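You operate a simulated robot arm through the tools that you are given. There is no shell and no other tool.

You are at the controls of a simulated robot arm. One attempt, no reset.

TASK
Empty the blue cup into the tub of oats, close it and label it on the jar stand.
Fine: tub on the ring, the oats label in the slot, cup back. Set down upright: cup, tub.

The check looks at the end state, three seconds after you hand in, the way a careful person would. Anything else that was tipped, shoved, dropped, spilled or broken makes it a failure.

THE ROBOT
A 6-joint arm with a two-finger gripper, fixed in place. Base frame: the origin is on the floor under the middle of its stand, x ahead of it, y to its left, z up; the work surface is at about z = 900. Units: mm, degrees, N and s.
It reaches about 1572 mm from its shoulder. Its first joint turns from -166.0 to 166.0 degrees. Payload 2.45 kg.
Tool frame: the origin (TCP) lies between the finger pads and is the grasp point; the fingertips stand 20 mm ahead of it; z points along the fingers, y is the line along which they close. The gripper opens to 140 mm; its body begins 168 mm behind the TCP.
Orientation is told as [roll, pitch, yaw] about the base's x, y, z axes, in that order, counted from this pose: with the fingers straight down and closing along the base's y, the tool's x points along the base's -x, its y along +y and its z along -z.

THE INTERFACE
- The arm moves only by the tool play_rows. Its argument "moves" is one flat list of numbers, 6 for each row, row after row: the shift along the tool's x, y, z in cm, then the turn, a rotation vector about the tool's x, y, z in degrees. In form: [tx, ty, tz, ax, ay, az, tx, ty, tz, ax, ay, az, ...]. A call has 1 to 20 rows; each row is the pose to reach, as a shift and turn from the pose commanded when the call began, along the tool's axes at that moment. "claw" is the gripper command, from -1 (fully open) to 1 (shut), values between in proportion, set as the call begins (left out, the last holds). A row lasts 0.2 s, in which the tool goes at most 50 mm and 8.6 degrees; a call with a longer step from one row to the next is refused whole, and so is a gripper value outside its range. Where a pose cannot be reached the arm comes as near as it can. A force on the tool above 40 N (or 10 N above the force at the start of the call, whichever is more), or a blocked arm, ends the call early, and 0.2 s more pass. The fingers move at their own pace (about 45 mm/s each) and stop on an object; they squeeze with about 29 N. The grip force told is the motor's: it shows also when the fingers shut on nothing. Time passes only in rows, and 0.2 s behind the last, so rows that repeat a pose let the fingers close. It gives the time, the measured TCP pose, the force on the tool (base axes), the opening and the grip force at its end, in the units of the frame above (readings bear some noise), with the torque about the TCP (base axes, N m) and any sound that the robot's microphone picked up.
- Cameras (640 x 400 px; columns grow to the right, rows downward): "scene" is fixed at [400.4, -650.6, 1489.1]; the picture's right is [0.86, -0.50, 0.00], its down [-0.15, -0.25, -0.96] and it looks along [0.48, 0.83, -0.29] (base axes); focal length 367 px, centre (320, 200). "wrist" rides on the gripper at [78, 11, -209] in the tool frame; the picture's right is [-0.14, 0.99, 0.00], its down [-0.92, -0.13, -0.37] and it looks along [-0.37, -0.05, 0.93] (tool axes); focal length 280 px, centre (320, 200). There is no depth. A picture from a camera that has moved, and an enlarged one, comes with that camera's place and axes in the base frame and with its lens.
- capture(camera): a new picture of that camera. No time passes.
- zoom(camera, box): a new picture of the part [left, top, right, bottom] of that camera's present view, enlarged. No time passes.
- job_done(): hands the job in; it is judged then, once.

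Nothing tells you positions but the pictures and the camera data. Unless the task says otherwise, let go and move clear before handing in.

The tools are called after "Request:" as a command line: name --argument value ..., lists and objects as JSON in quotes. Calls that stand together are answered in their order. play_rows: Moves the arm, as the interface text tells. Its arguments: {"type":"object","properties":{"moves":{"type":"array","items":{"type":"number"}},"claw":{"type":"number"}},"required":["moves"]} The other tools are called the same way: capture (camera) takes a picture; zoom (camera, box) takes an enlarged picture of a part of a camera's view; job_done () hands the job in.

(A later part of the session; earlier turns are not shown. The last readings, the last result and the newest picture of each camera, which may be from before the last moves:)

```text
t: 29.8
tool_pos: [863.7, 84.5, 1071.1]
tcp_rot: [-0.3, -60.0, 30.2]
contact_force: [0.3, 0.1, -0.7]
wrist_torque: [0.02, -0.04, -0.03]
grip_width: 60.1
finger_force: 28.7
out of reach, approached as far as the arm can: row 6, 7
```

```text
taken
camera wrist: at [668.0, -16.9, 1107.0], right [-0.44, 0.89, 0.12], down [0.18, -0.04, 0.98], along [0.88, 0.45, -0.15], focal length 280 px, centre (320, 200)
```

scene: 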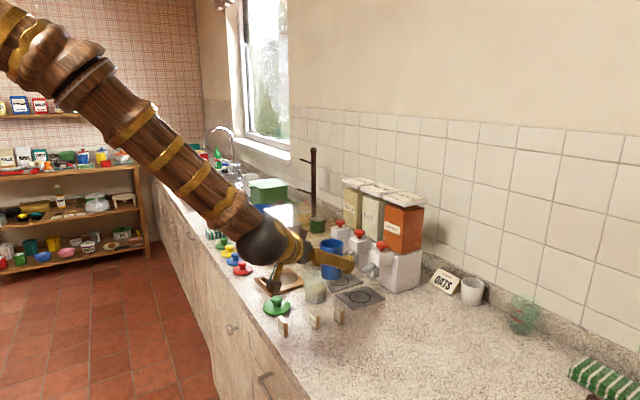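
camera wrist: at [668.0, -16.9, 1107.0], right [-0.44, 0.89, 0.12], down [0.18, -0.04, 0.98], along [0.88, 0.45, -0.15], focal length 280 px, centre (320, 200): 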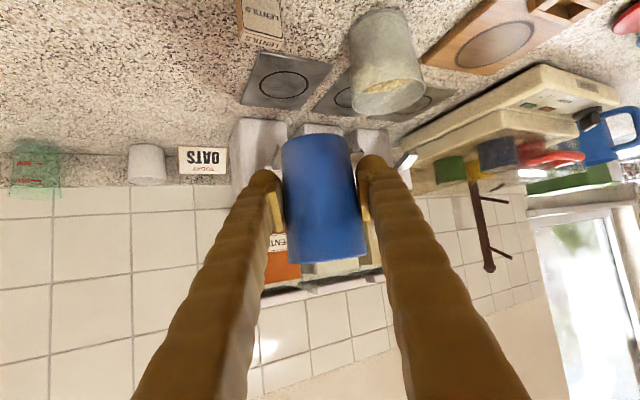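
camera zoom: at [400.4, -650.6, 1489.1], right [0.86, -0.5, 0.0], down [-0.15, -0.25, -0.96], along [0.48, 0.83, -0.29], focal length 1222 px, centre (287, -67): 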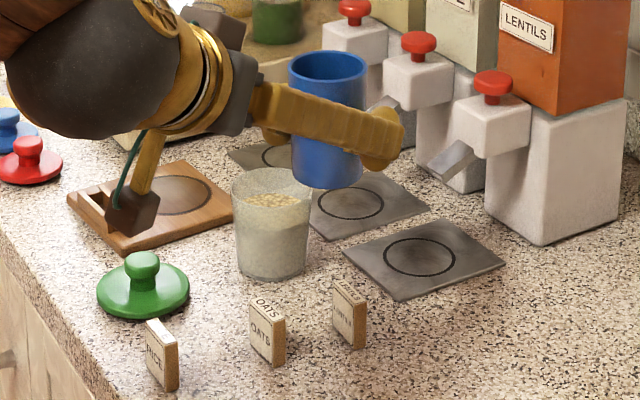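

The cup is upright again, the tub now holds more beads below its rim, and nothing is spilled. I'll check whether the cup shifted in the grip, and look at the tub.

Request:
zoom --camera "wrist" --box '[260, 110, 380, 290]'

Request:
zoom --camera "scene" --box '[300, 225, 370, 305]'

```text
2.22 times, centred on (320, 200) of wrist
camera zoom: at [668.0, -16.9, 1107.0], right [-0.44, 0.89, 0.12], down [0.18, -0.04, 0.98], along [0.88, 0.45, -0.15], focal length 623 px, centre (320, 200)
```

zoom: 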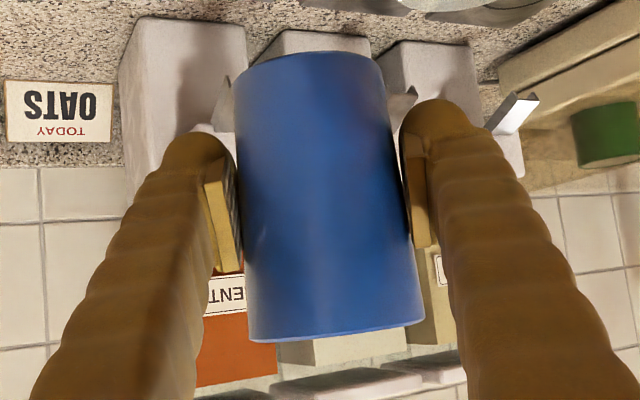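

```text
5.00 times, centred on (335, 265) of scene
camera zoom: at [400.4, -650.6, 1489.1], right [0.86, -0.5, 0.0], down [-0.15, -0.25, -0.96], along [0.48, 0.83, -0.29], focal length 1833 px, centre (245, -125)
```

zoom: 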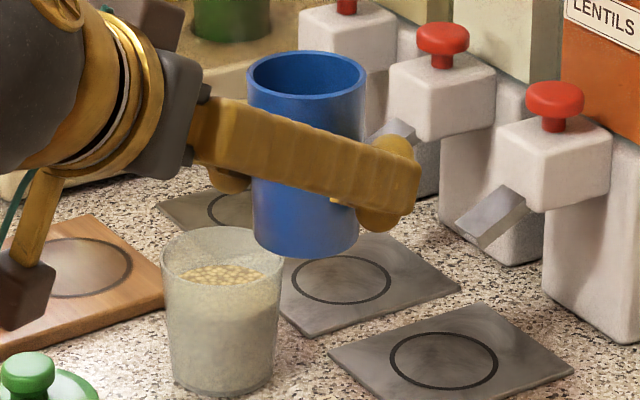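

Nothing spilled and the fill is about 15 mm below the tub rim. Now I carry the cup back over its original spot and undo the yaw.

Request:
play_rows --moves '[-0.19, -0.98, 0.3, 2.165, 0, 1.25, -0.57, -2.95, 0.89, 6.5, 0, 3.75, -0.95, -4.92, 1.49, 10.83, 0, 6.25, -1.34, -6.89, 2.08, 15.16, 0, 8.75, -1.72, -8.86, 2.68, 19.49, 0, 11.25, -2.1, -10.83, 3.27, 23.82, 0, 13.75, -2.29, -11.81, 3.57, 25.98, 0, 15, -2.29, -11.81, 3.57, 25.98, 0, 15, -2.29, -11.81, 3.57, 25.98, 0, 15]'

Request:
play_rows --moves '[0, 0, 0, 0, 0, 0]'

Request:
capture --camera "wrist"

Request:
zoom --camera "scene" --box '[290, 210, 450, 340]'

```text
t: 31.8
tool_pos: [958.2, 3.2, 1071.4]
tcp_rot: [-0.1, -60.0, 0.1]
contact_force: [-0.1, -1.3, -1.6]
wrist_torque: [0.01, 0.01, 0.03]
grip_width: 60.1
finger_force: 28.7
```

```text
t: 32.2
tool_pos: [957.0, 3.4, 1071.8]
tcp_rot: [0.0, -60.1, 0.1]
contact_force: [0.5, 0.5, -1.2]
wrist_torque: [-0.03, -0.01, 0.0]
grip_width: 60.1
finger_force: 29.1
```

```text
taken
camera wrist: at [738.8, 14.3, 1108.7], right [0.07, 0.99, 0.12], down [0.14, -0.13, 0.98], along [0.99, -0.05, -0.15], focal length 280 px, centre (320, 200)
```

wrist: 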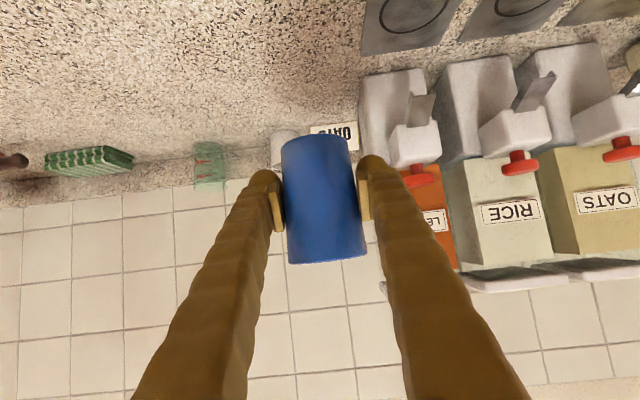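

```text
3.08 times, centred on (370, 275) of scene
camera zoom: at [400.4, -650.6, 1489.1], right [0.86, -0.5, 0.0], down [-0.15, -0.25, -0.96], along [0.48, 0.83, -0.29], focal length 1128 px, centre (166, -31)
```

zoom: 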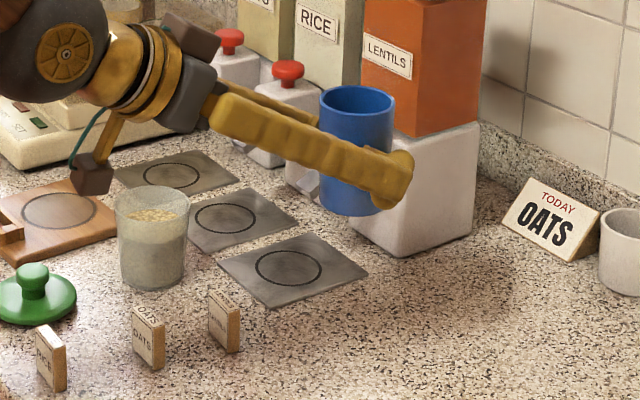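

The cup is above its original place. I lower it to just above the counter.

Request:
play_rows --moves '[1.07, 0, 0.64, 0, 0, 0, 3.2, 0, 1.92, 0, 0, 0, 5.35, 0, 3.2, 0, 0, 0, 7.5, 0, 4.5, 0, 0, 0, 9.2, 0, 5.5, 0, 0, 0, 10.3, 0, 6.17, 0, 0, 0, 10.69, 0, 6.4, 0, 0, 0, 10.69, 0, 6.4, 0, 0, 0]'

Request:
zoom --camera "scene" --box '[330, 260, 420, 335]'

Request:
capture --camera "wrist"

```text
t: 34.0
tool_pos: [960.0, 2.2, 946.6]
tcp_rot: [-0.1, -60.0, 0.0]
contact_force: [-0.7, 0.3, -1.7]
wrist_torque: [-0.01, -0.02, 0.04]
grip_width: 60.1
finger_force: 29.1
```

```text
5.33 times, centred on (375, 298) of scene
camera zoom: at [400.4, -650.6, 1489.1], right [0.86, -0.5, 0.0], down [-0.15, -0.25, -0.96], along [0.48, 0.83, -0.29], focal length 1955 px, centre (27, -320)
```

zoom: 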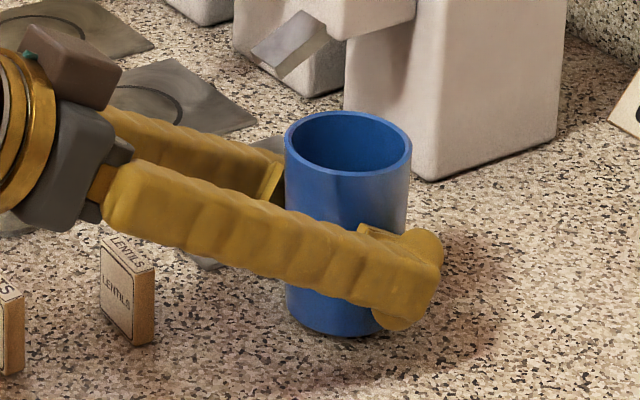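

```text
taken
camera wrist: at [740.3, 13.9, 984.4], right [0.07, 0.99, 0.12], down [0.14, -0.13, 0.98], along [0.99, -0.05, -0.15], focal length 280 px, centre (320, 200)
```

wrist: 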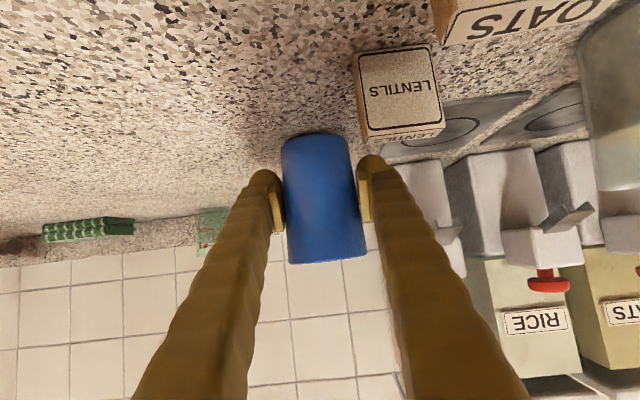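

The cup sits roughly 4–5 mm above the counter after a slight slip up in the grip, so I lower it in small steps while watching force.

Request:
play_rows --moves '[0.2, 0.05, 0, 0, 0, 0, 0.4, 0.1, 0, 0, 0, 0, 0.4, 0.1, 0, 0, 0, 0]'

Request:
play_rows --moves '[0.087, 0, 0.05, 0, 0, 0, 0.087, 0, 0.05, 0, 0, 0]'

Request:
zoom --camera "scene" --box '[330, 260, 420, 335]'

```text
t: 34.8
tool_pos: [958.0, 3.8, 944.8]
tcp_rot: [-0.1, -60.0, 0.0]
contact_force: [-0.4, -0.2, -0.7]
wrist_torque: [-0.03, 0.01, 0.04]
grip_width: 59.7
finger_force: 28.8
```

```text
t: 35.4
tool_pos: [959.1, 3.9, 942.8]
tcp_rot: [0.0, -60.0, 0.1]
contact_force: [-0.3, -0.7, -1.4]
wrist_torque: [-0.02, 0.02, -0.01]
grip_width: 60.3
finger_force: 28.9
```

```text
5.33 times, centred on (375, 298) of scene
camera zoom: at [400.4, -650.6, 1489.1], right [0.86, -0.5, 0.0], down [-0.15, -0.25, -0.96], along [0.48, 0.83, -0.29], focal length 1955 px, centre (27, -320)
```

zoom: 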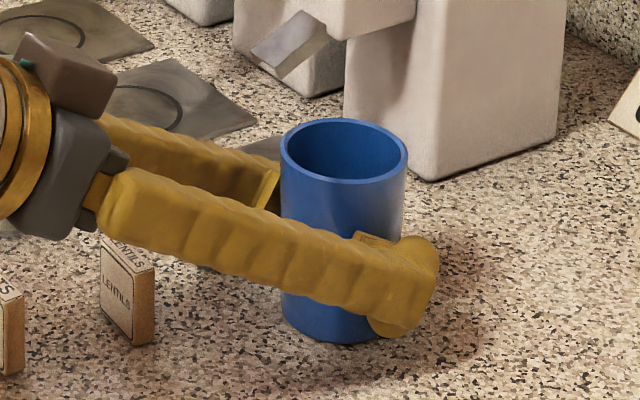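

About 1 mm left to go. I lower in 0.7 mm steps, watching the contact force.

Request:
play_rows --moves '[0.06, 0, 0.035, 0, 0, 0, 0.06, 0, 0.035, 0, 0, 0]'

Request:
play_rows --moves '[0.06, 0, 0.035, 0, 0, 0, 0.06, 0, 0.035, 0, 0, 0]'

Request:
zoom --camera "scene" --box '[330, 260, 420, 335]'

```text
t: 36.0
tool_pos: [959.3, 3.7, 944.0]
tcp_rot: [-0.2, -60.0, 0.1]
contact_force: [-1.3, -1.0, 2.2]
wrist_torque: [0.04, 0.12, 0.02]
grip_width: 60.0
finger_force: 29.2
```

```text
t: 36.6
tool_pos: [959.9, 3.1, 943.7]
tcp_rot: [-0.1, -60.1, 0.1]
contact_force: [-3.6, -1.3, 15.9]
wrist_torque: [-0.02, 0.46, 0.05]
grip_width: 59.6
finger_force: 28.9
```

```text
5.33 times, centred on (375, 298) of scene
camera zoom: at [400.4, -650.6, 1489.1], right [0.86, -0.5, 0.0], down [-0.15, -0.25, -0.96], along [0.48, 0.83, -0.29], focal length 1955 px, centre (27, -320)
```

zoom: 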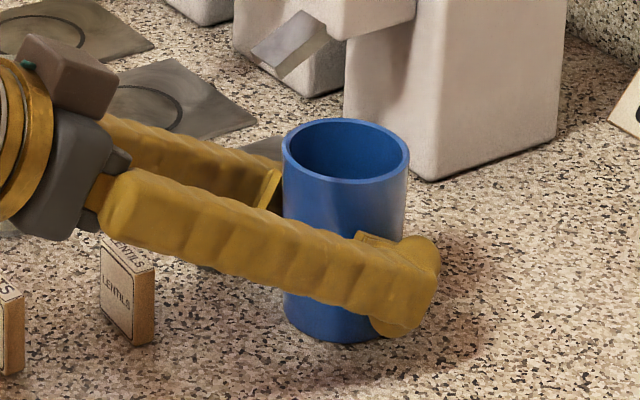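

The cup is in contact with the counter (about 16 N). I ease back slightly and open the fingers.

Request:
play_rows --moves '[-0.05, 0, -0.03, 0, 0, 0]'

Request:
play_rows --moves '[0, 0, 0, 0, 0, 0, 0, 0, 0, 0, 0, 0, 0, 0, 0, 0, 0, 0]' --claw -0.286

Request:
zoom --camera "scene" --box '[330, 260, 420, 335]'

Request:
capture --camera "wrist"

```text
t: 37.0
tool_pos: [960.2, 3.4, 943.6]
tcp_rot: [-0.1, -60.1, 0.2]
contact_force: [-0.6, -0.2, 16.6]
wrist_torque: [0.17, 0.36, 0.0]
grip_width: 59.9
finger_force: 28.6
```

```text
t: 37.8
tool_pos: [959.6, 3.9, 942.3]
tcp_rot: [-0.2, -60.0, 0.2]
contact_force: [-0.3, 0.2, 0.5]
wrist_torque: [0.01, -0.03, 0.0]
grip_width: 90.3
finger_force: 0.0
```

```text
5.33 times, centred on (375, 298) of scene
camera zoom: at [400.4, -650.6, 1489.1], right [0.86, -0.5, 0.0], down [-0.15, -0.25, -0.96], along [0.48, 0.83, -0.29], focal length 1955 px, centre (27, -320)
```

zoom: 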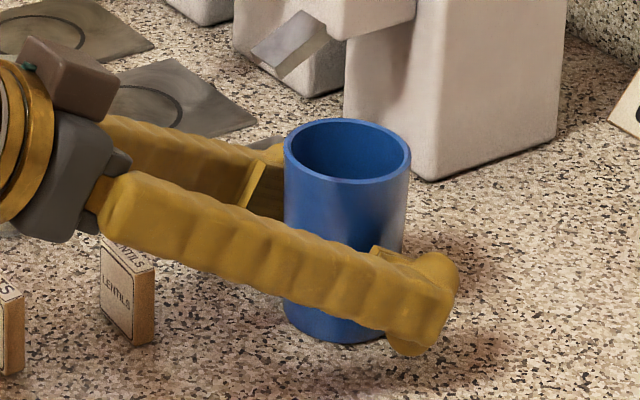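

```text
taken
camera wrist: at [740.1, 15.2, 978.4], right [0.07, 0.99, 0.12], down [0.14, -0.13, 0.98], along [0.99, -0.05, -0.15], focal length 280 px, centre (320, 200)
```

wrist: 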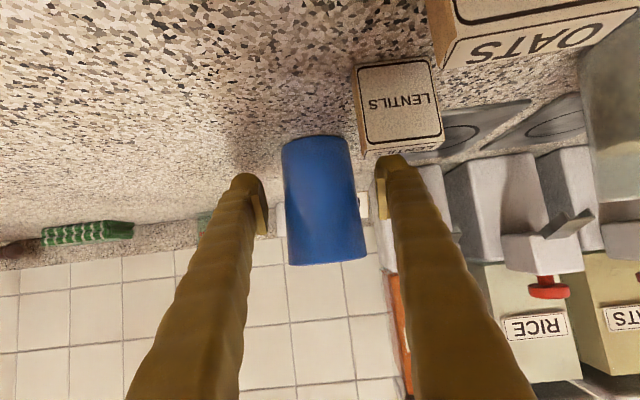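

The cup is standing upright within about 4 mm of where it was. I retreat along the tool axis and then go up.

Request:
play_rows --moves '[0, 0, -2, 0, 0, 0, 0, 0, -5, 0, 0, 0, 0, 0, -8, 0, 0, 0, 0, 0, -11.5, 0, 0, 0, -2.5, 0, -14, 0, 0, 0, -5, 0, -16.5, 0, 0, 0, -8, 0, -19, 0, 0, 0, -11, 0, -21.5, 0, 0, 0, -14, 0, -23.5, 0, 0, 0, -14, 0, -23.5, 0, 0, 0]'

Request:
zoom --camera "scene" --box '[290, 255, 410, 335]'

Request:
capture --camera "wrist"

```text
t: 40.0
tool_pos: [824.3, 2.0, 1182.0]
tcp_rot: [-0.2, -59.9, 0.0]
contact_force: [0.3, -0.5, 0.3]
wrist_torque: [0.0, 0.02, -0.01]
grip_width: 90.0
finger_force: 0.1
```

```text
5.00 times, centred on (350, 295) of scene
camera zoom: at [400.4, -650.6, 1489.1], right [0.86, -0.5, 0.0], down [-0.15, -0.25, -0.96], along [0.48, 0.83, -0.29], focal length 1833 px, centre (170, -275)
```

zoom: 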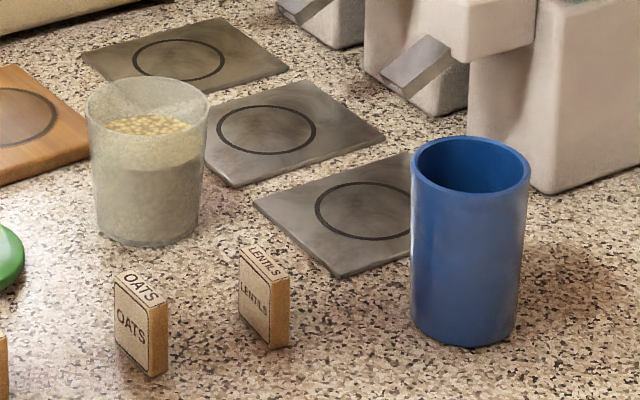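

```text
taken
camera wrist: at [605.2, 12.9, 1219.3], right [0.07, 0.99, 0.12], down [0.14, -0.13, 0.98], along [0.99, -0.05, -0.15], focal length 280 px, centre (320, 200)
```

wrist: 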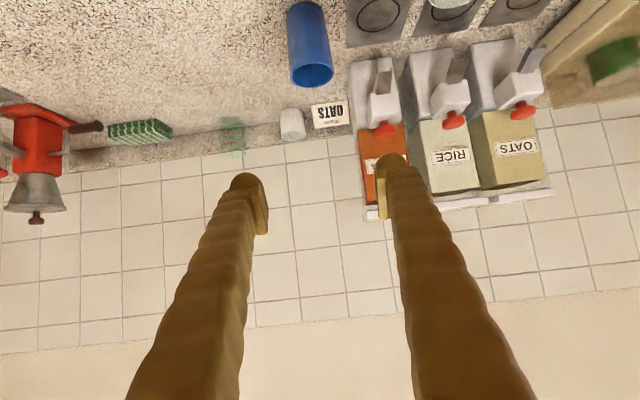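

All good: cup upright, tub undisturbed. Now I reorient the gripper to point down above the tub/stand area to measure the stand, slot and tub.

Request:
play_rows --moves '[0.28, 3.0, -0.48, 0, 7.5, 0, 0.55, 6.0, -0.95, 0, 15, 0, 0.83, 8.9, -1.43, 0, 22.5, 0, 1.1, 11.9, -1.9, 0, 30, 0, 1.38, 14.9, -2.38, 0, 37.5, 0, 1.65, 17.9, -2.85, 0, 45, 0, 1.93, 20.8, -3.33, 0, 52.5, 0, 2.2, 23.8, -3.8, 0, 60, 0, 2.2, 23.8, -3.8, 0, 60, 0]' --claw -1

Request:
capture --camera "wrist"

Request:
capture --camera "scene"

```text
t: 42.0
tool_pos: [781.7, 242.8, 1181.4]
tcp_rot: [0.0, 0.1, 0.0]
contact_force: [0.7, 0.5, -0.3]
wrist_torque: [-0.01, 0.0, -0.04]
grip_width: 140.1
finger_force: 0.1
out of reach, approached as far as the arm can: row 1
```

```text
taken
camera wrist: at [704.3, 252.0, 1391.1], right [0.14, 0.99, 0.0], down [0.92, -0.13, 0.37], along [0.36, -0.05, -0.93], focal length 280 px, centre (320, 200)
```

wrist: 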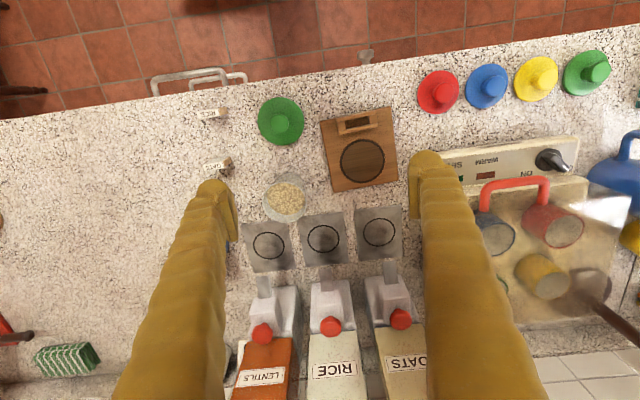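

```text
taken
```

scene: 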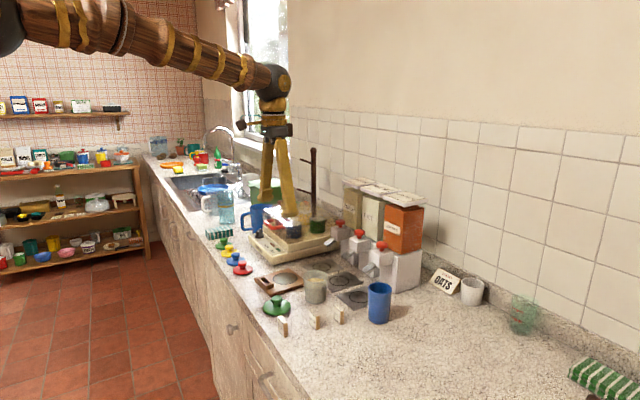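

Now I can see the tub, lid and stand all between the fingers. I zoom in to measure them.

Request:
zoom --camera "wrist" --box '[240, 80, 410, 230]'

Request:
zoom --camera "wrist" --box '[310, 95, 410, 200]'

Request:
zoom --camera "wrist" --box '[190, 90, 250, 190]'

```text
2.67 times, centred on (325, 155) of wrist
camera zoom: at [704.3, 252.0, 1391.1], right [0.14, 0.99, 0.0], down [0.92, -0.13, 0.37], along [0.36, -0.05, -0.93], focal length 748 px, centre (307, 320)
```

zoom: 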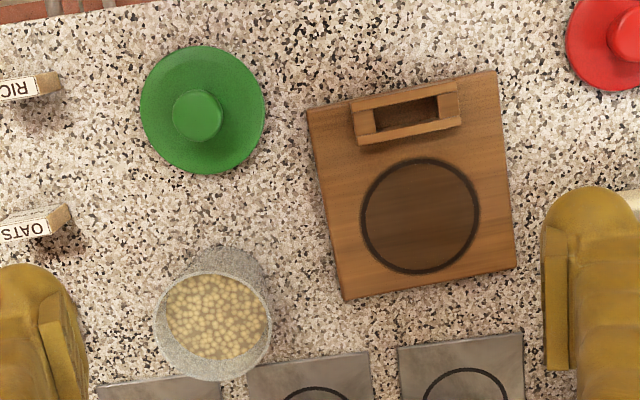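

```text
3.81 times, centred on (360, 148) of wrist
camera zoom: at [704.3, 252.0, 1391.1], right [0.14, 0.99, 0.0], down [0.92, -0.13, 0.37], along [0.36, -0.05, -0.93], focal length 1068 px, centre (168, 400)
```

zoom: 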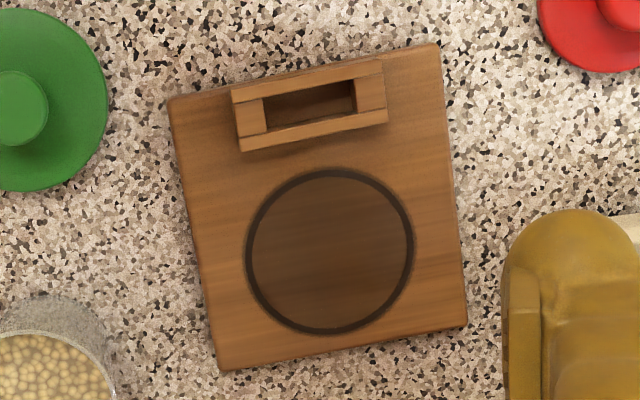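

```text
4.00 times, centred on (220, 140) of wrist
camera zoom: at [704.3, 252.0, 1391.1], right [0.14, 0.99, 0.0], down [0.92, -0.13, 0.37], along [0.36, -0.05, -0.93], focal length 1122 px, centre (720, 440)
```

zoom: 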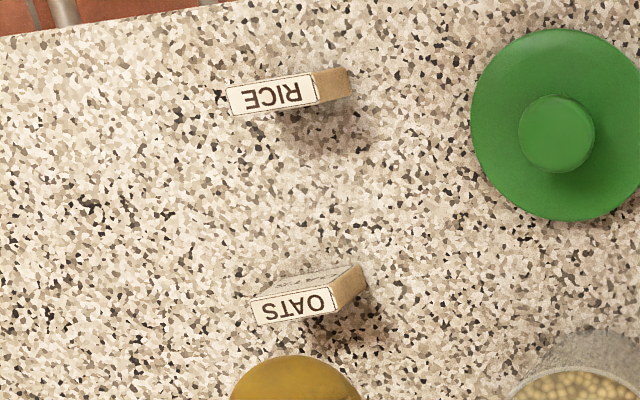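

Measured: tub centre about (864, 172.5), ring centre about (831, 308), slot centre about (764, 304) with the board rotated about 3°, and the oats tile about (799, 60) at the same angle. Next I move above the tub for a top-down grasp.

Request:
play_rows --moves '[-2.06, -1.75, 3.0, 0, 0, 0, -4.12, -3.5, 6.0, 0, 0, 0, -6.18, -5.24, 9.1, 0, 0, 0, -8.24, -6.98, 12.1, 0, 0, 0, -8.24, -6.98, 12.1, 0, 0, 0]' --claw -0.43

Request:
capture --camera "wrist"

Request:
zoom --camera "scene" --box '[240, 180, 420, 330]'

```text
t: 43.2
tool_pos: [867.3, 171.8, 1055.5]
tcp_rot: [0.1, 0.0, 0.0]
contact_force: [0.1, -0.9, 0.2]
wrist_torque: [0.02, 0.02, -0.02]
grip_width: 100.1
finger_force: 0.0
```

```text
taken
camera wrist: at [789.6, 182.0, 1265.6], right [0.14, 0.99, 0.0], down [0.92, -0.13, 0.37], along [0.37, -0.05, -0.93], focal length 280 px, centre (320, 200)
```

wrist: 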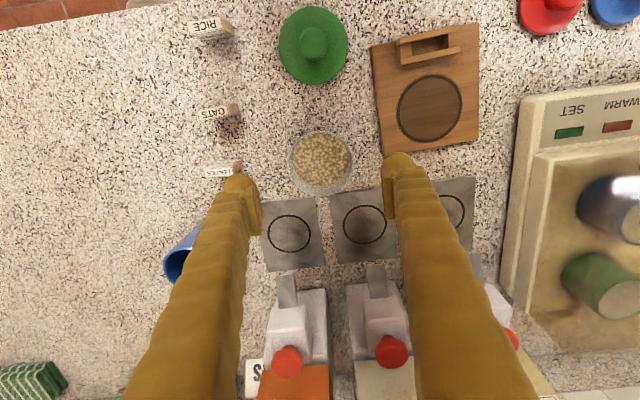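

```text
2.67 times, centred on (330, 255) of scene
camera zoom: at [400.4, -650.6, 1489.1], right [0.86, -0.5, 0.0], down [-0.15, -0.25, -0.96], along [0.48, 0.83, -0.29], focal length 978 px, centre (293, 53)
```

zoom: 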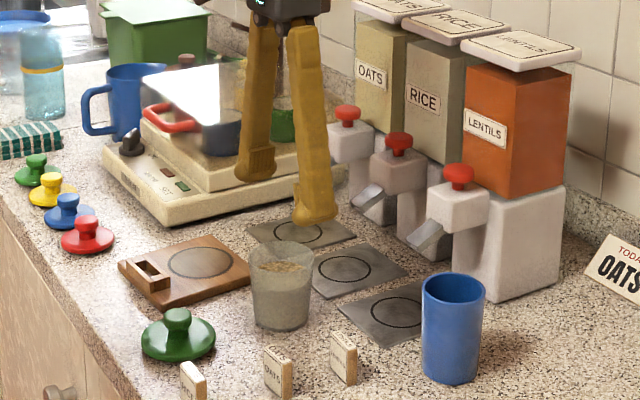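

The gripper is above the tub. I take a second pose reading and zoom in to confirm the centering.

Request:
play_rows --moves '[0, 0, 0, 0, 0, 0, 0, 0, 0, 0, 0, 0]'

Request:
zoom --camera "wrist" --box '[270, 110, 370, 210]'

Request:
zoom --camera "wrist" --box '[370, 10, 490, 160]'

```text
t: 43.8
tool_pos: [866.8, 170.6, 1057.5]
tcp_rot: [0.0, 0.0, 0.0]
contact_force: [0.0, 0.1, 0.2]
wrist_torque: [-0.02, 0.0, -0.03]
grip_width: 100.1
finger_force: 0.1
```

```text
4.00 times, centred on (320, 160) of wrist
camera zoom: at [789.4, 182.1, 1265.9], right [0.14, 0.99, 0.0], down [0.92, -0.13, 0.37], along [0.37, -0.05, -0.93], focal length 1122 px, centre (320, 360)
```

zoom: 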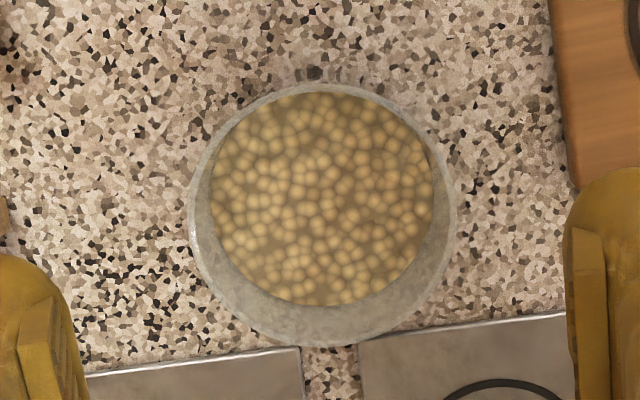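

```text
2.67 times, centred on (430, 85) of wrist
camera zoom: at [789.4, 182.1, 1265.9], right [0.14, 0.99, 0.0], down [0.92, -0.13, 0.37], along [0.37, -0.05, -0.93], focal length 748 px, centre (27, 507)
```

zoom: 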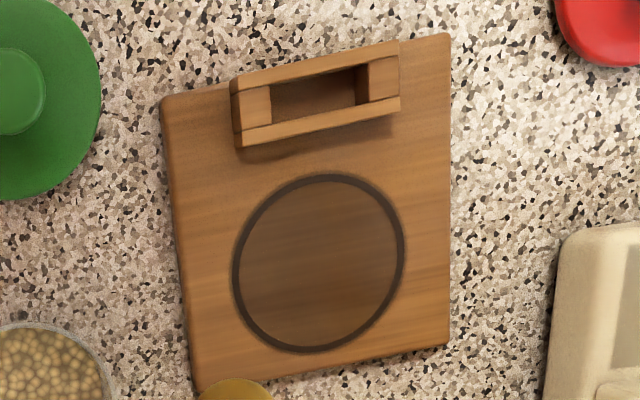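

The tub centre reads about (863.3, 172.5), so I correct a few mm while descending to grip height at about 948.

Request:
play_rows --moves '[0.36, 0.12, 2.5, 0, 0, 0, 0.36, 0.12, 5.0, 0, 0, 0, 0.36, 0.12, 7.5, 0, 0, 0, 0.36, 0.12, 9.6, 0, 0, 0, 0.36, 0.12, 10.9, 0, 0, 0, 0.36, 0.12, 10.9, 0, 0, 0]'

Request:
capture --camera "wrist"

Request:
zoom --camera "scene" --box '[260, 230, 400, 320]'

```text
t: 45.2
tool_pos: [860.5, 172.0, 951.8]
tcp_rot: [0.0, 0.0, -0.1]
contact_force: [-1.3, -0.2, -0.7]
wrist_torque: [0.01, 0.01, -0.02]
grip_width: 100.2
finger_force: 0.0
```

```text
taken
camera wrist: at [783.9, 183.7, 1160.4], right [0.14, 0.99, 0.0], down [0.92, -0.13, 0.37], along [0.37, -0.05, -0.93], focal length 280 px, centre (320, 200)
```

wrist: 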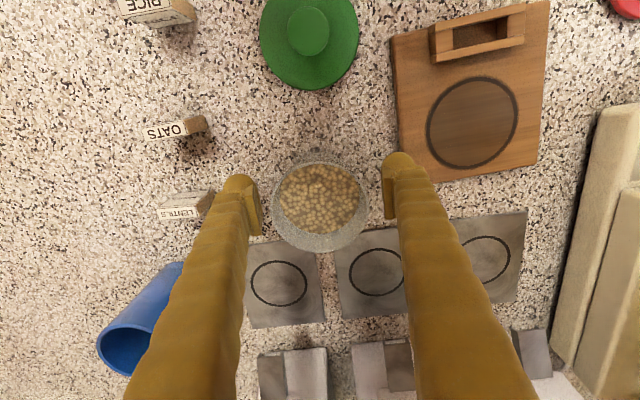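

```text
4.44 times, centred on (330, 275) of scene
camera zoom: at [400.4, -650.6, 1489.1], right [0.86, -0.5, 0.0], down [-0.15, -0.25, -0.96], along [0.48, 0.83, -0.29], focal length 1629 px, centre (276, -133)
```

zoom: 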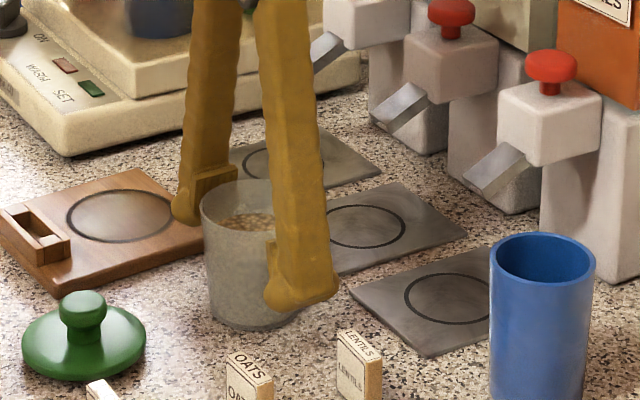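

The fingers straddle the tub. I take one more reading to verify pose before closing.

Request:
play_rows --moves '[0, 0, 0, 0, 0, 0, 0, 0, 0, 0, 0, 0]'

Request:
zoom --camera "wrist" --box '[230, 130, 430, 260]'

```text
t: 45.8
tool_pos: [860.3, 172.1, 950.6]
tcp_rot: [0.1, 0.1, -0.1]
contact_force: [0.9, 0.6, -0.2]
wrist_torque: [0.04, -0.01, -0.02]
grip_width: 100.3
finger_force: 0.0
```

```text
3.08 times, centred on (330, 195) of wrist
camera zoom: at [783.9, 183.7, 1160.5], right [0.14, 0.99, 0.0], down [0.92, -0.13, 0.37], along [0.37, -0.05, -0.93], focal length 863 px, centre (289, 215)
```

zoom: 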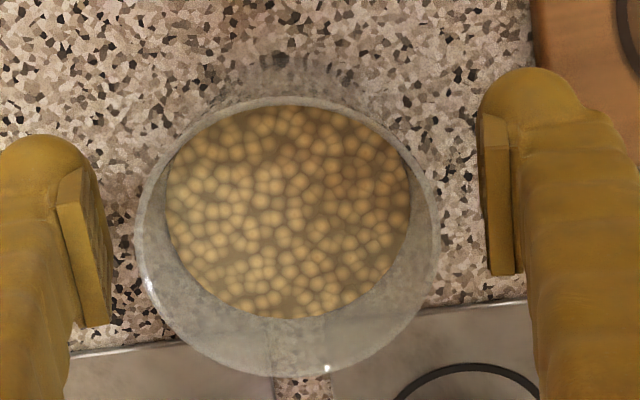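

The tub is centred on the TCP (862, 172). Closing the gripper on it.

Request:
play_rows --moves '[0, 0, 0, 0, 0, 0, 0, 0, 0, 0, 0, 0, 0, 0, 0, 0, 0, 0, 0, 0, 0, 0, 0, 0, 0, 0, 0, 0, 0, 0]' --claw 1

Request:
zoom --camera "wrist" --box '[230, 130, 430, 260]'

Request:
zoom --camera "scene" --box '[260, 230, 400, 320]'

```text
t: 47.0
tool_pos: [860.4, 173.3, 952.5]
tcp_rot: [0.0, 0.1, 0.0]
contact_force: [-1.0, 0.4, 1.1]
wrist_torque: [0.1, -0.01, -0.01]
grip_width: 74.5
finger_force: 28.7
```

```text
3.08 times, centred on (330, 195) of wrist
camera zoom: at [783.9, 183.7, 1160.6], right [0.14, 0.99, 0.0], down [0.92, -0.13, 0.37], along [0.37, -0.05, -0.93], focal length 863 px, centre (289, 215)
```

zoom: 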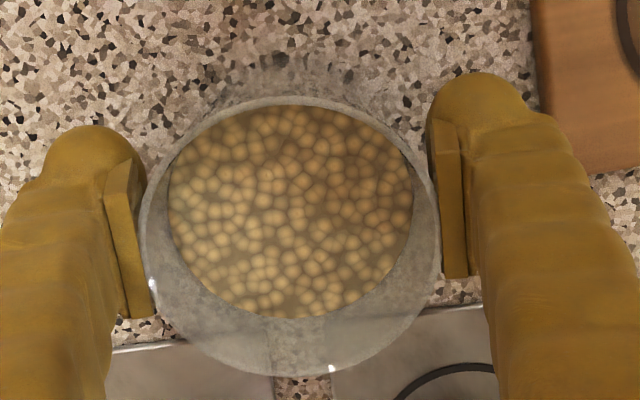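

```text
4.44 times, centred on (330, 275) of scene
camera zoom: at [400.4, -650.6, 1489.1], right [0.86, -0.5, 0.0], down [-0.15, -0.25, -0.96], along [0.48, 0.83, -0.29], focal length 1629 px, centre (276, -133)
```

zoom: 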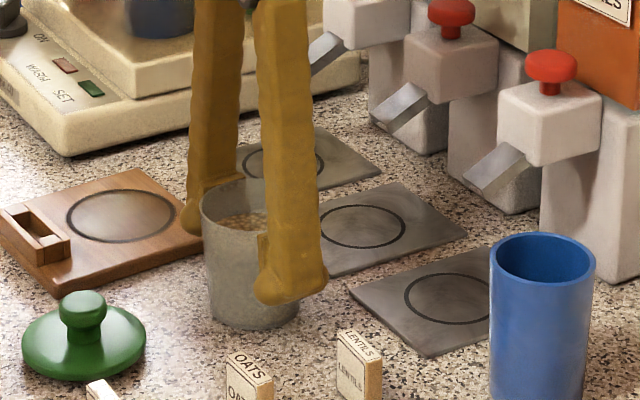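

The tub is gripped near its rim (74.5 mm, 29 N). I lift gently by about 35 mm and check that it hangs level.

Request:
play_rows --moves '[0, 0, -0.3, 0, 0, 0, 0, 0, -0.9, 0, 0, 0, 0, 0, -1.6, 0, 0, 0, 0, 0, -2.4, 0, 0, 0, 0, 0, -3.1, 0, 0, 0, 0, 0, -3.5, 0, 0, 0, 0, 0, -3.5, 0, 0, 0]'

Request:
zoom --camera "scene" --box '[260, 230, 400, 320]'

Request:
zoom --camera "wrist" --box '[230, 130, 430, 260]'

```text
t: 48.6
tool_pos: [859.5, 173.5, 986.3]
tcp_rot: [0.0, 0.0, -0.1]
contact_force: [1.3, -0.7, -0.7]
wrist_torque: [-0.03, 0.01, -0.01]
grip_width: 74.6
finger_force: 28.9
```

```text
4.44 times, centred on (330, 275) of scene
camera zoom: at [400.4, -650.6, 1489.1], right [0.86, -0.5, 0.0], down [-0.15, -0.25, -0.96], along [0.48, 0.83, -0.29], focal length 1629 px, centre (276, -133)
```

zoom: 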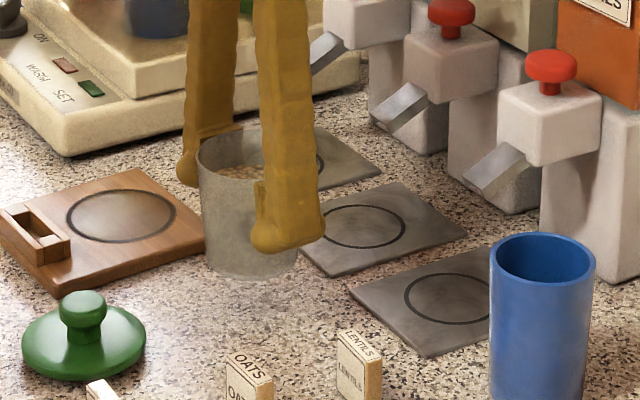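

```text
3.08 times, centred on (330, 195) of wrist
camera zoom: at [782.7, 185.3, 1196.1], right [0.14, 0.99, 0.0], down [0.92, -0.13, 0.37], along [0.37, -0.05, -0.93], focal length 863 px, centre (289, 215)
```

zoom: 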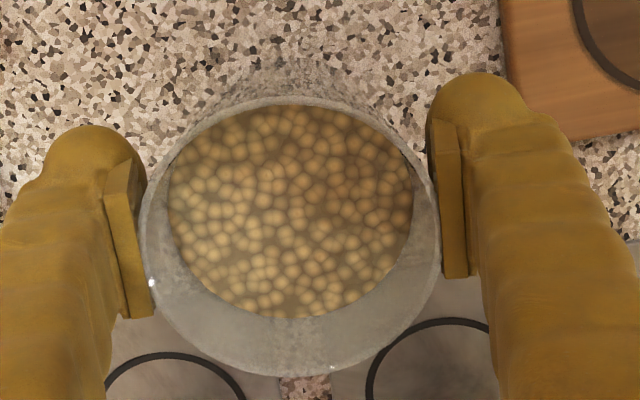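

The tub lifted cleanly and level. I carry it slowly over to the ring.

Request:
play_rows --moves '[0.2, 0.8, 0, 0, 0, 0, 0.6, 2.4, 0, 0, 0, 0, 1.2, 4.8, 0, 0, 0, 0, 1.8, 7.2, 0, 0, 0, 0, 2.4, 9.6, 0, 0, 0, 0, 2.9, 11.7, 0, 0, 0, 0, 3.2, 12.9, 0, 0, 0, 0, 3.33, 13.42, 0, 0, 0, 0, 3.33, 13.42, 0, 0, 0, 0]'

Request:
capture --camera "wrist"

Request:
zoom --camera "scene" --box '[230, 210, 370, 310]'

```text
t: 50.6
tool_pos: [826.8, 308.7, 983.9]
tcp_rot: [0.0, 0.0, 0.0]
contact_force: [-1.0, 0.0, -0.4]
wrist_torque: [-0.02, -0.01, 0.0]
grip_width: 74.4
finger_force: 29.4
```

```text
taken
camera wrist: at [749.2, 319.6, 1193.5], right [0.14, 0.99, 0.0], down [0.92, -0.13, 0.37], along [0.37, -0.05, -0.93], focal length 280 px, centre (320, 200)
```

wrist: 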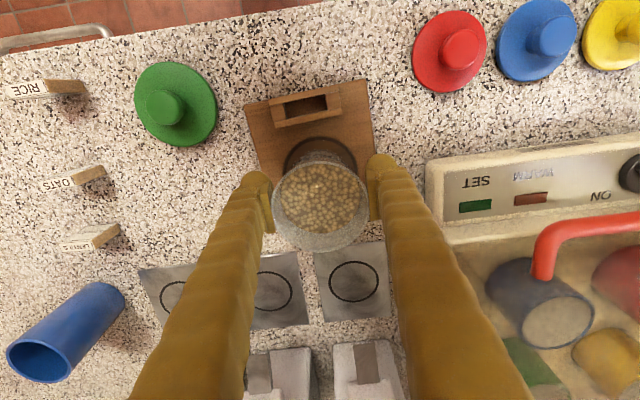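

```text
4.00 times, centred on (300, 260) of scene
camera zoom: at [400.4, -650.6, 1489.1], right [0.86, -0.5, 0.0], down [-0.15, -0.25, -0.96], along [0.48, 0.83, -0.29], focal length 1466 px, centre (400, -40)
```

zoom: 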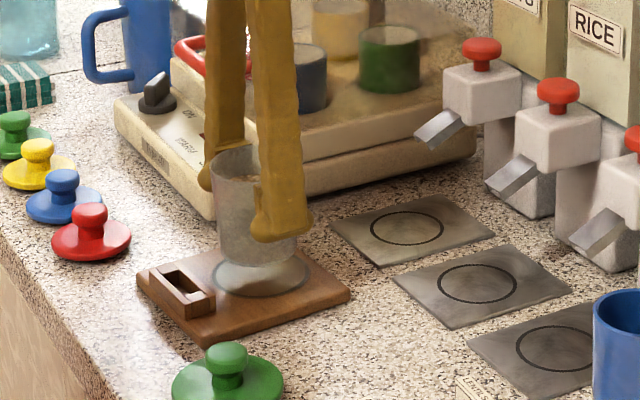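

The tub is over the ring. I verify alignment with a zoom before lowering.

Request:
zoom --camera "wrist" --box '[240, 70, 400, 260]'

Request:
zoom --camera "scene" --box '[260, 240, 330, 300]'

```text
2.11 times, centred on (320, 165) of wrist
camera zoom: at [749.2, 319.6, 1193.5], right [0.14, 0.99, 0.0], down [0.92, -0.13, 0.37], along [0.37, -0.05, -0.93], focal length 590 px, centre (320, 274)
```

zoom: 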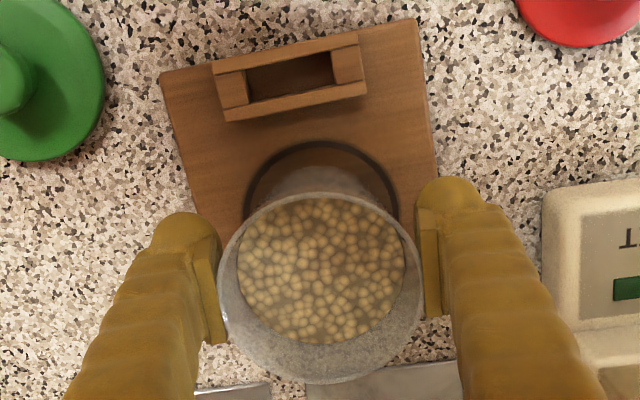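

```text
6.67 times, centred on (295, 270) of scene
camera zoom: at [400.4, -650.6, 1489.1], right [0.86, -0.5, 0.0], down [-0.15, -0.25, -0.96], along [0.48, 0.83, -0.29], focal length 2444 px, centre (487, -267)
```

zoom: 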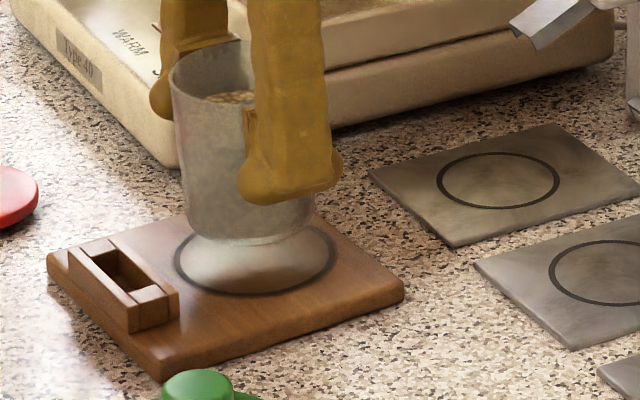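

The tub is directly above the ring. I lower it 20 mm, then creep down to contact.

Request:
play_rows --moves '[0, 0, 0.4, 0, 0, 0, 0, 0, 1.0, 0, 0, 0, 0, 0, 1.6, 0, 0, 0, 0, 0, 2.0, 0, 0, 0, 0, 0, 2.0, 0, 0, 0]'

Request:
play_rows --moves '[0, 0, 0.1, 0, 0, 0, 0, 0, 0.1, 0, 0, 0]'

Request:
zoom --camera "scene" --box '[260, 240, 330, 300]'

```text
t: 51.8
tool_pos: [826.8, 308.1, 964.8]
tcp_rot: [0.0, 0.0, 0.0]
contact_force: [0.2, 0.9, -1.4]
wrist_torque: [-0.02, 0.0, 0.02]
grip_width: 74.3
finger_force: 29.0
```

```text
t: 52.4
tool_pos: [826.1, 308.0, 965.0]
tcp_rot: [0.0, 0.0, 0.1]
contact_force: [0.0, -0.2, -0.7]
wrist_torque: [0.02, 0.03, 0.03]
grip_width: 74.3
finger_force: 29.5
```

```text
6.67 times, centred on (295, 270) of scene
camera zoom: at [400.4, -650.6, 1489.1], right [0.86, -0.5, 0.0], down [-0.15, -0.25, -0.96], along [0.48, 0.83, -0.29], focal length 2444 px, centre (487, -267)
```

zoom: 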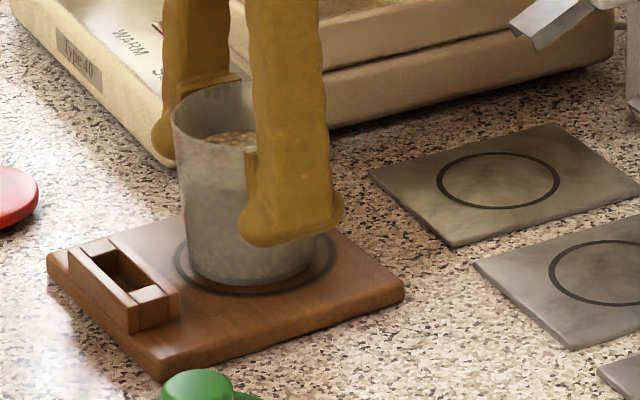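

Just a few mm above the board and centred. I nudge by 1–2 mm and lower in small steps until contact.

Request:
play_rows --moves '[-0.15, -0.08, 0.1, 0, 0, 0, -0.15, -0.08, 0.1, 0, 0, 0]'

Request:
play_rows --moves '[0, 0, 0.08, 0, 0, 0, 0, 0, 0.08, 0, 0, 0]'

Request:
play_rows --moves '[0, 0, 0.08, 0, 0, 0, 0, 0, 0.08, 0, 0, 0]'

Request:
zoom --camera "scene" --box '[260, 240, 330, 300]'

```text
t: 53.0
tool_pos: [827.8, 306.3, 964.1]
tcp_rot: [0.0, 0.0, 0.0]
contact_force: [-1.3, 1.5, 7.3]
wrist_torque: [0.09, 0.05, -0.05]
grip_width: 74.3
finger_force: 29.3
```

```text
t: 53.6
tool_pos: [827.2, 306.3, 963.4]
tcp_rot: [0.0, -0.1, 0.0]
contact_force: [-5.1, 2.6, 22.8]
wrist_torque: [0.09, 0.2, 0.0]
grip_width: 74.2
finger_force: 29.2
```

```text
t: 54.2
tool_pos: [828.1, 306.5, 963.9]
tcp_rot: [0.0, 0.0, 0.0]
contact_force: [-6.9, -1.4, 39.1]
wrist_torque: [-0.03, 0.08, 0.02]
grip_width: 74.5
finger_force: 28.6
```

```text
6.67 times, centred on (295, 270) of scene
camera zoom: at [400.4, -650.6, 1489.1], right [0.86, -0.5, 0.0], down [-0.15, -0.25, -0.96], along [0.48, 0.83, -0.29], focal length 2444 px, centre (487, -267)
```

zoom: 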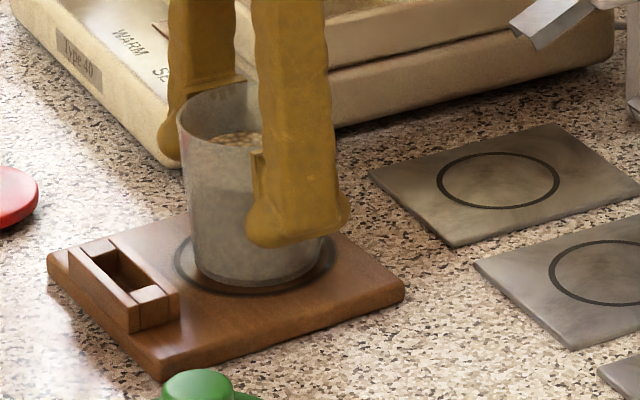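

The tub is down on the ring, and I pressed a little more than needed (39 N). I relieve that and then open the fingers.

Request:
play_rows --moves '[0, 0, -0.08, 0, 0, 0, 0, 0, -0.16, 0, 0, 0]'

Request:
play_rows --moves '[0, 0, 0, 0, 0, 0, 0, 0, 0, 0, 0, 0, 0, 0, 0, 0, 0, 0]' --claw -0.43

Request:
zoom --camera "scene" --box '[260, 240, 330, 300]'

Request:
capture --camera "wrist"

```text
t: 54.8
tool_pos: [829.5, 306.2, 963.7]
tcp_rot: [0.0, 0.0, 0.0]
contact_force: [-0.2, -2.4, 26.7]
wrist_torque: [-0.08, -0.3, -0.02]
grip_width: 74.5
finger_force: 29.0
```

```text
t: 55.6
tool_pos: [829.0, 305.8, 962.9]
tcp_rot: [0.0, 0.0, -0.1]
contact_force: [0.3, 0.5, -0.5]
wrist_torque: [0.01, 0.01, -0.03]
grip_width: 100.2
finger_force: 0.0
```

```text
6.67 times, centred on (295, 270) of scene
camera zoom: at [400.4, -650.6, 1489.1], right [0.86, -0.5, 0.0], down [-0.15, -0.25, -0.96], along [0.48, 0.83, -0.29], focal length 2444 px, centre (487, -267)
```

zoom: 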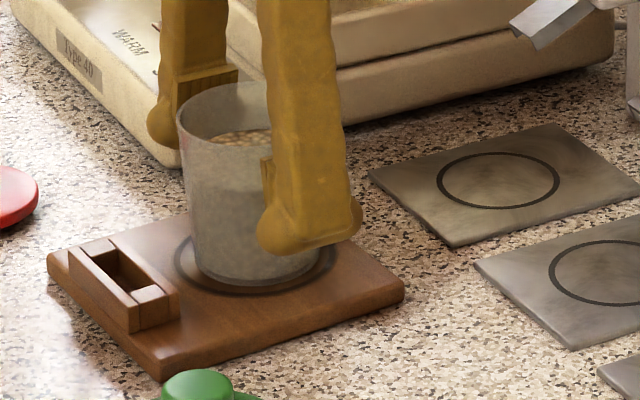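

```text
taken
camera wrist: at [751.6, 318.0, 1172.1], right [0.14, 0.99, 0.0], down [0.92, -0.13, 0.37], along [0.37, -0.05, -0.93], focal length 280 px, centre (320, 200)
```

wrist: 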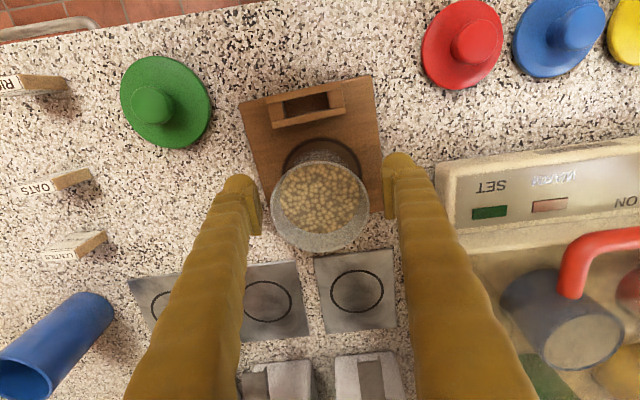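

The tub is standing on the ring inside the circle. I rise straight up, clear of the tub.

Request:
play_rows --moves '[0, 0, -1.5, 0, 0, 0, 0, 0, -4, 0, 0, 0, 0, 0, -7, 0, 0, 0, 0, 0, -10, 0, 0, 0, 0, 0, -13, 0, 0, 0, 0, 0, -13, 0, 0, 0]'

Request:
capture --camera "wrist"

Request:
zoom --camera "wrist" --box '[240, 80, 400, 260]'

Request:
zoom --camera "scene" --box '[240, 230, 350, 320]'

```text
t: 57.0
tool_pos: [827.9, 309.0, 1090.9]
tcp_rot: [0.0, 0.1, 0.0]
contact_force: [0.3, 0.7, -0.5]
wrist_torque: [0.0, 0.01, 0.0]
grip_width: 100.2
finger_force: 0.1
```

```text
taken
camera wrist: at [751.3, 320.9, 1300.5], right [0.14, 0.99, 0.0], down [0.92, -0.13, 0.37], along [0.37, -0.05, -0.93], focal length 280 px, centre (320, 200)
```

wrist: 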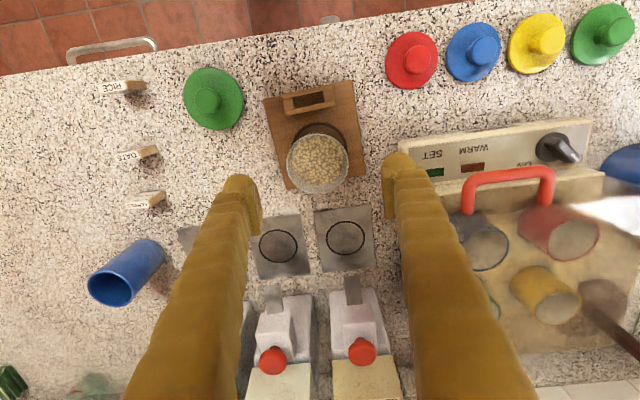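

```text
2.22 times, centred on (320, 170) of wrist
camera zoom: at [751.3, 320.9, 1300.5], right [0.14, 0.99, 0.0], down [0.92, -0.13, 0.37], along [0.37, -0.05, -0.93], focal length 623 px, centre (320, 267)
```

zoom: 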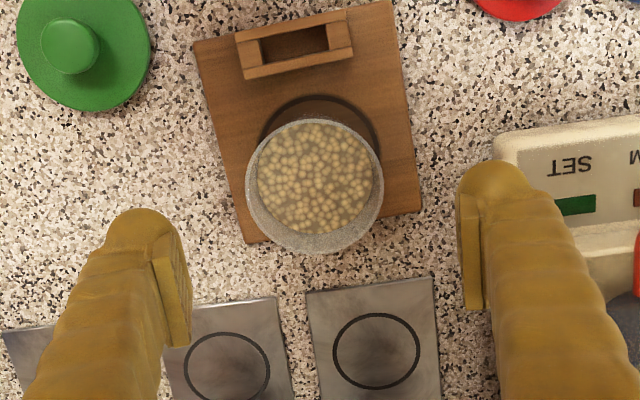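

```text
4.44 times, centred on (295, 275) of scene
camera zoom: at [400.4, -650.6, 1489.1], right [0.86, -0.5, 0.0], down [-0.15, -0.25, -0.96], along [0.48, 0.83, -0.29], focal length 1629 px, centre (431, -133)
```

zoom: 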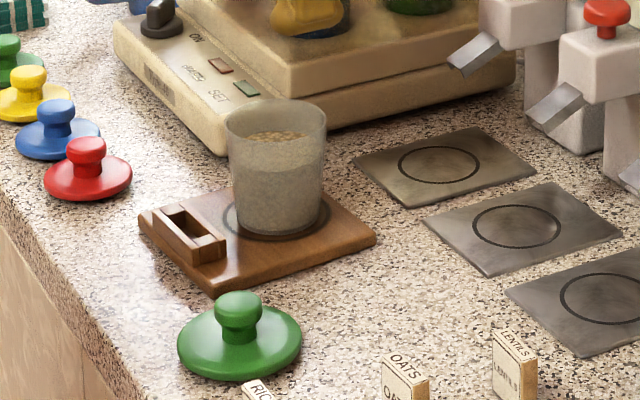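

The tub stands nicely on the ring. Next is the green lid at about (746, 180), so I move above it.

Request:
play_rows --moves '[2.0, -3.2, 0.8, 0, 0, 0, 4.1, -6.5, 1.6, 0, 0, 0, 6.2, -9.7, 2.4, 0, 0, 0, 8.3, -12.95, 3.1, 0, 0, 0, 8.3, -12.95, 3.1, 0, 0, 0, 8.3, -12.95, 3.1, 0, 0, 0]' --claw -0.143

Request:
capture --camera "wrist"

Request:
zoom --camera "wrist" --box '[270, 100, 370, 210]'

```text
t: 58.4
tool_pos: [744.9, 177.3, 1059.9]
tcp_rot: [-0.1, 0.1, 0.0]
contact_force: [-0.1, 0.5, -0.3]
wrist_torque: [-0.02, -0.01, -0.01]
grip_width: 80.0
finger_force: 0.0
```

```text
taken
camera wrist: at [668.6, 188.6, 1268.9], right [0.14, 0.99, 0.0], down [0.92, -0.13, 0.37], along [0.37, -0.05, -0.93], focal length 280 px, centre (320, 200)
```

wrist: 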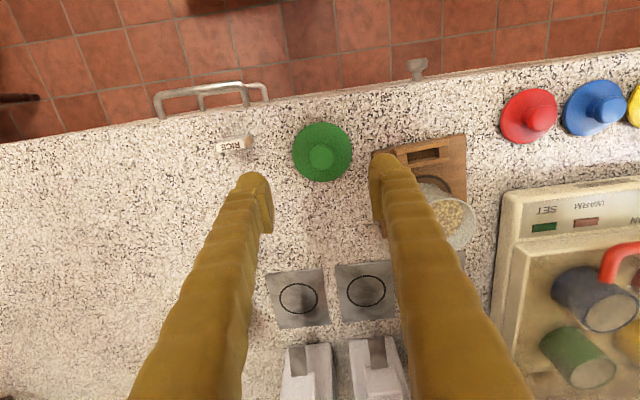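

```text
3.64 times, centred on (320, 155) of wrist
camera zoom: at [668.6, 188.6, 1268.9], right [0.14, 0.99, 0.0], down [0.92, -0.13, 0.37], along [0.37, -0.05, -0.93], focal length 1020 px, centre (320, 364)
```

zoom: 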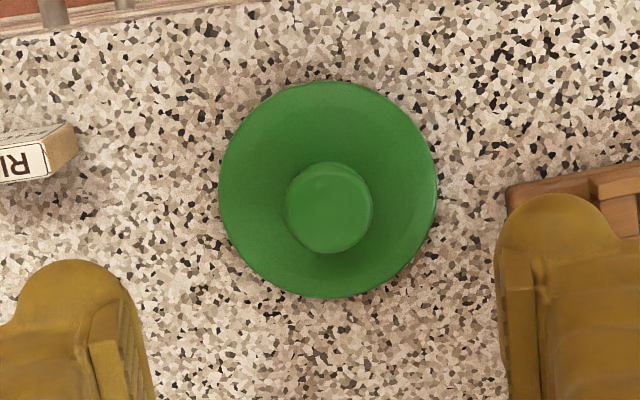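

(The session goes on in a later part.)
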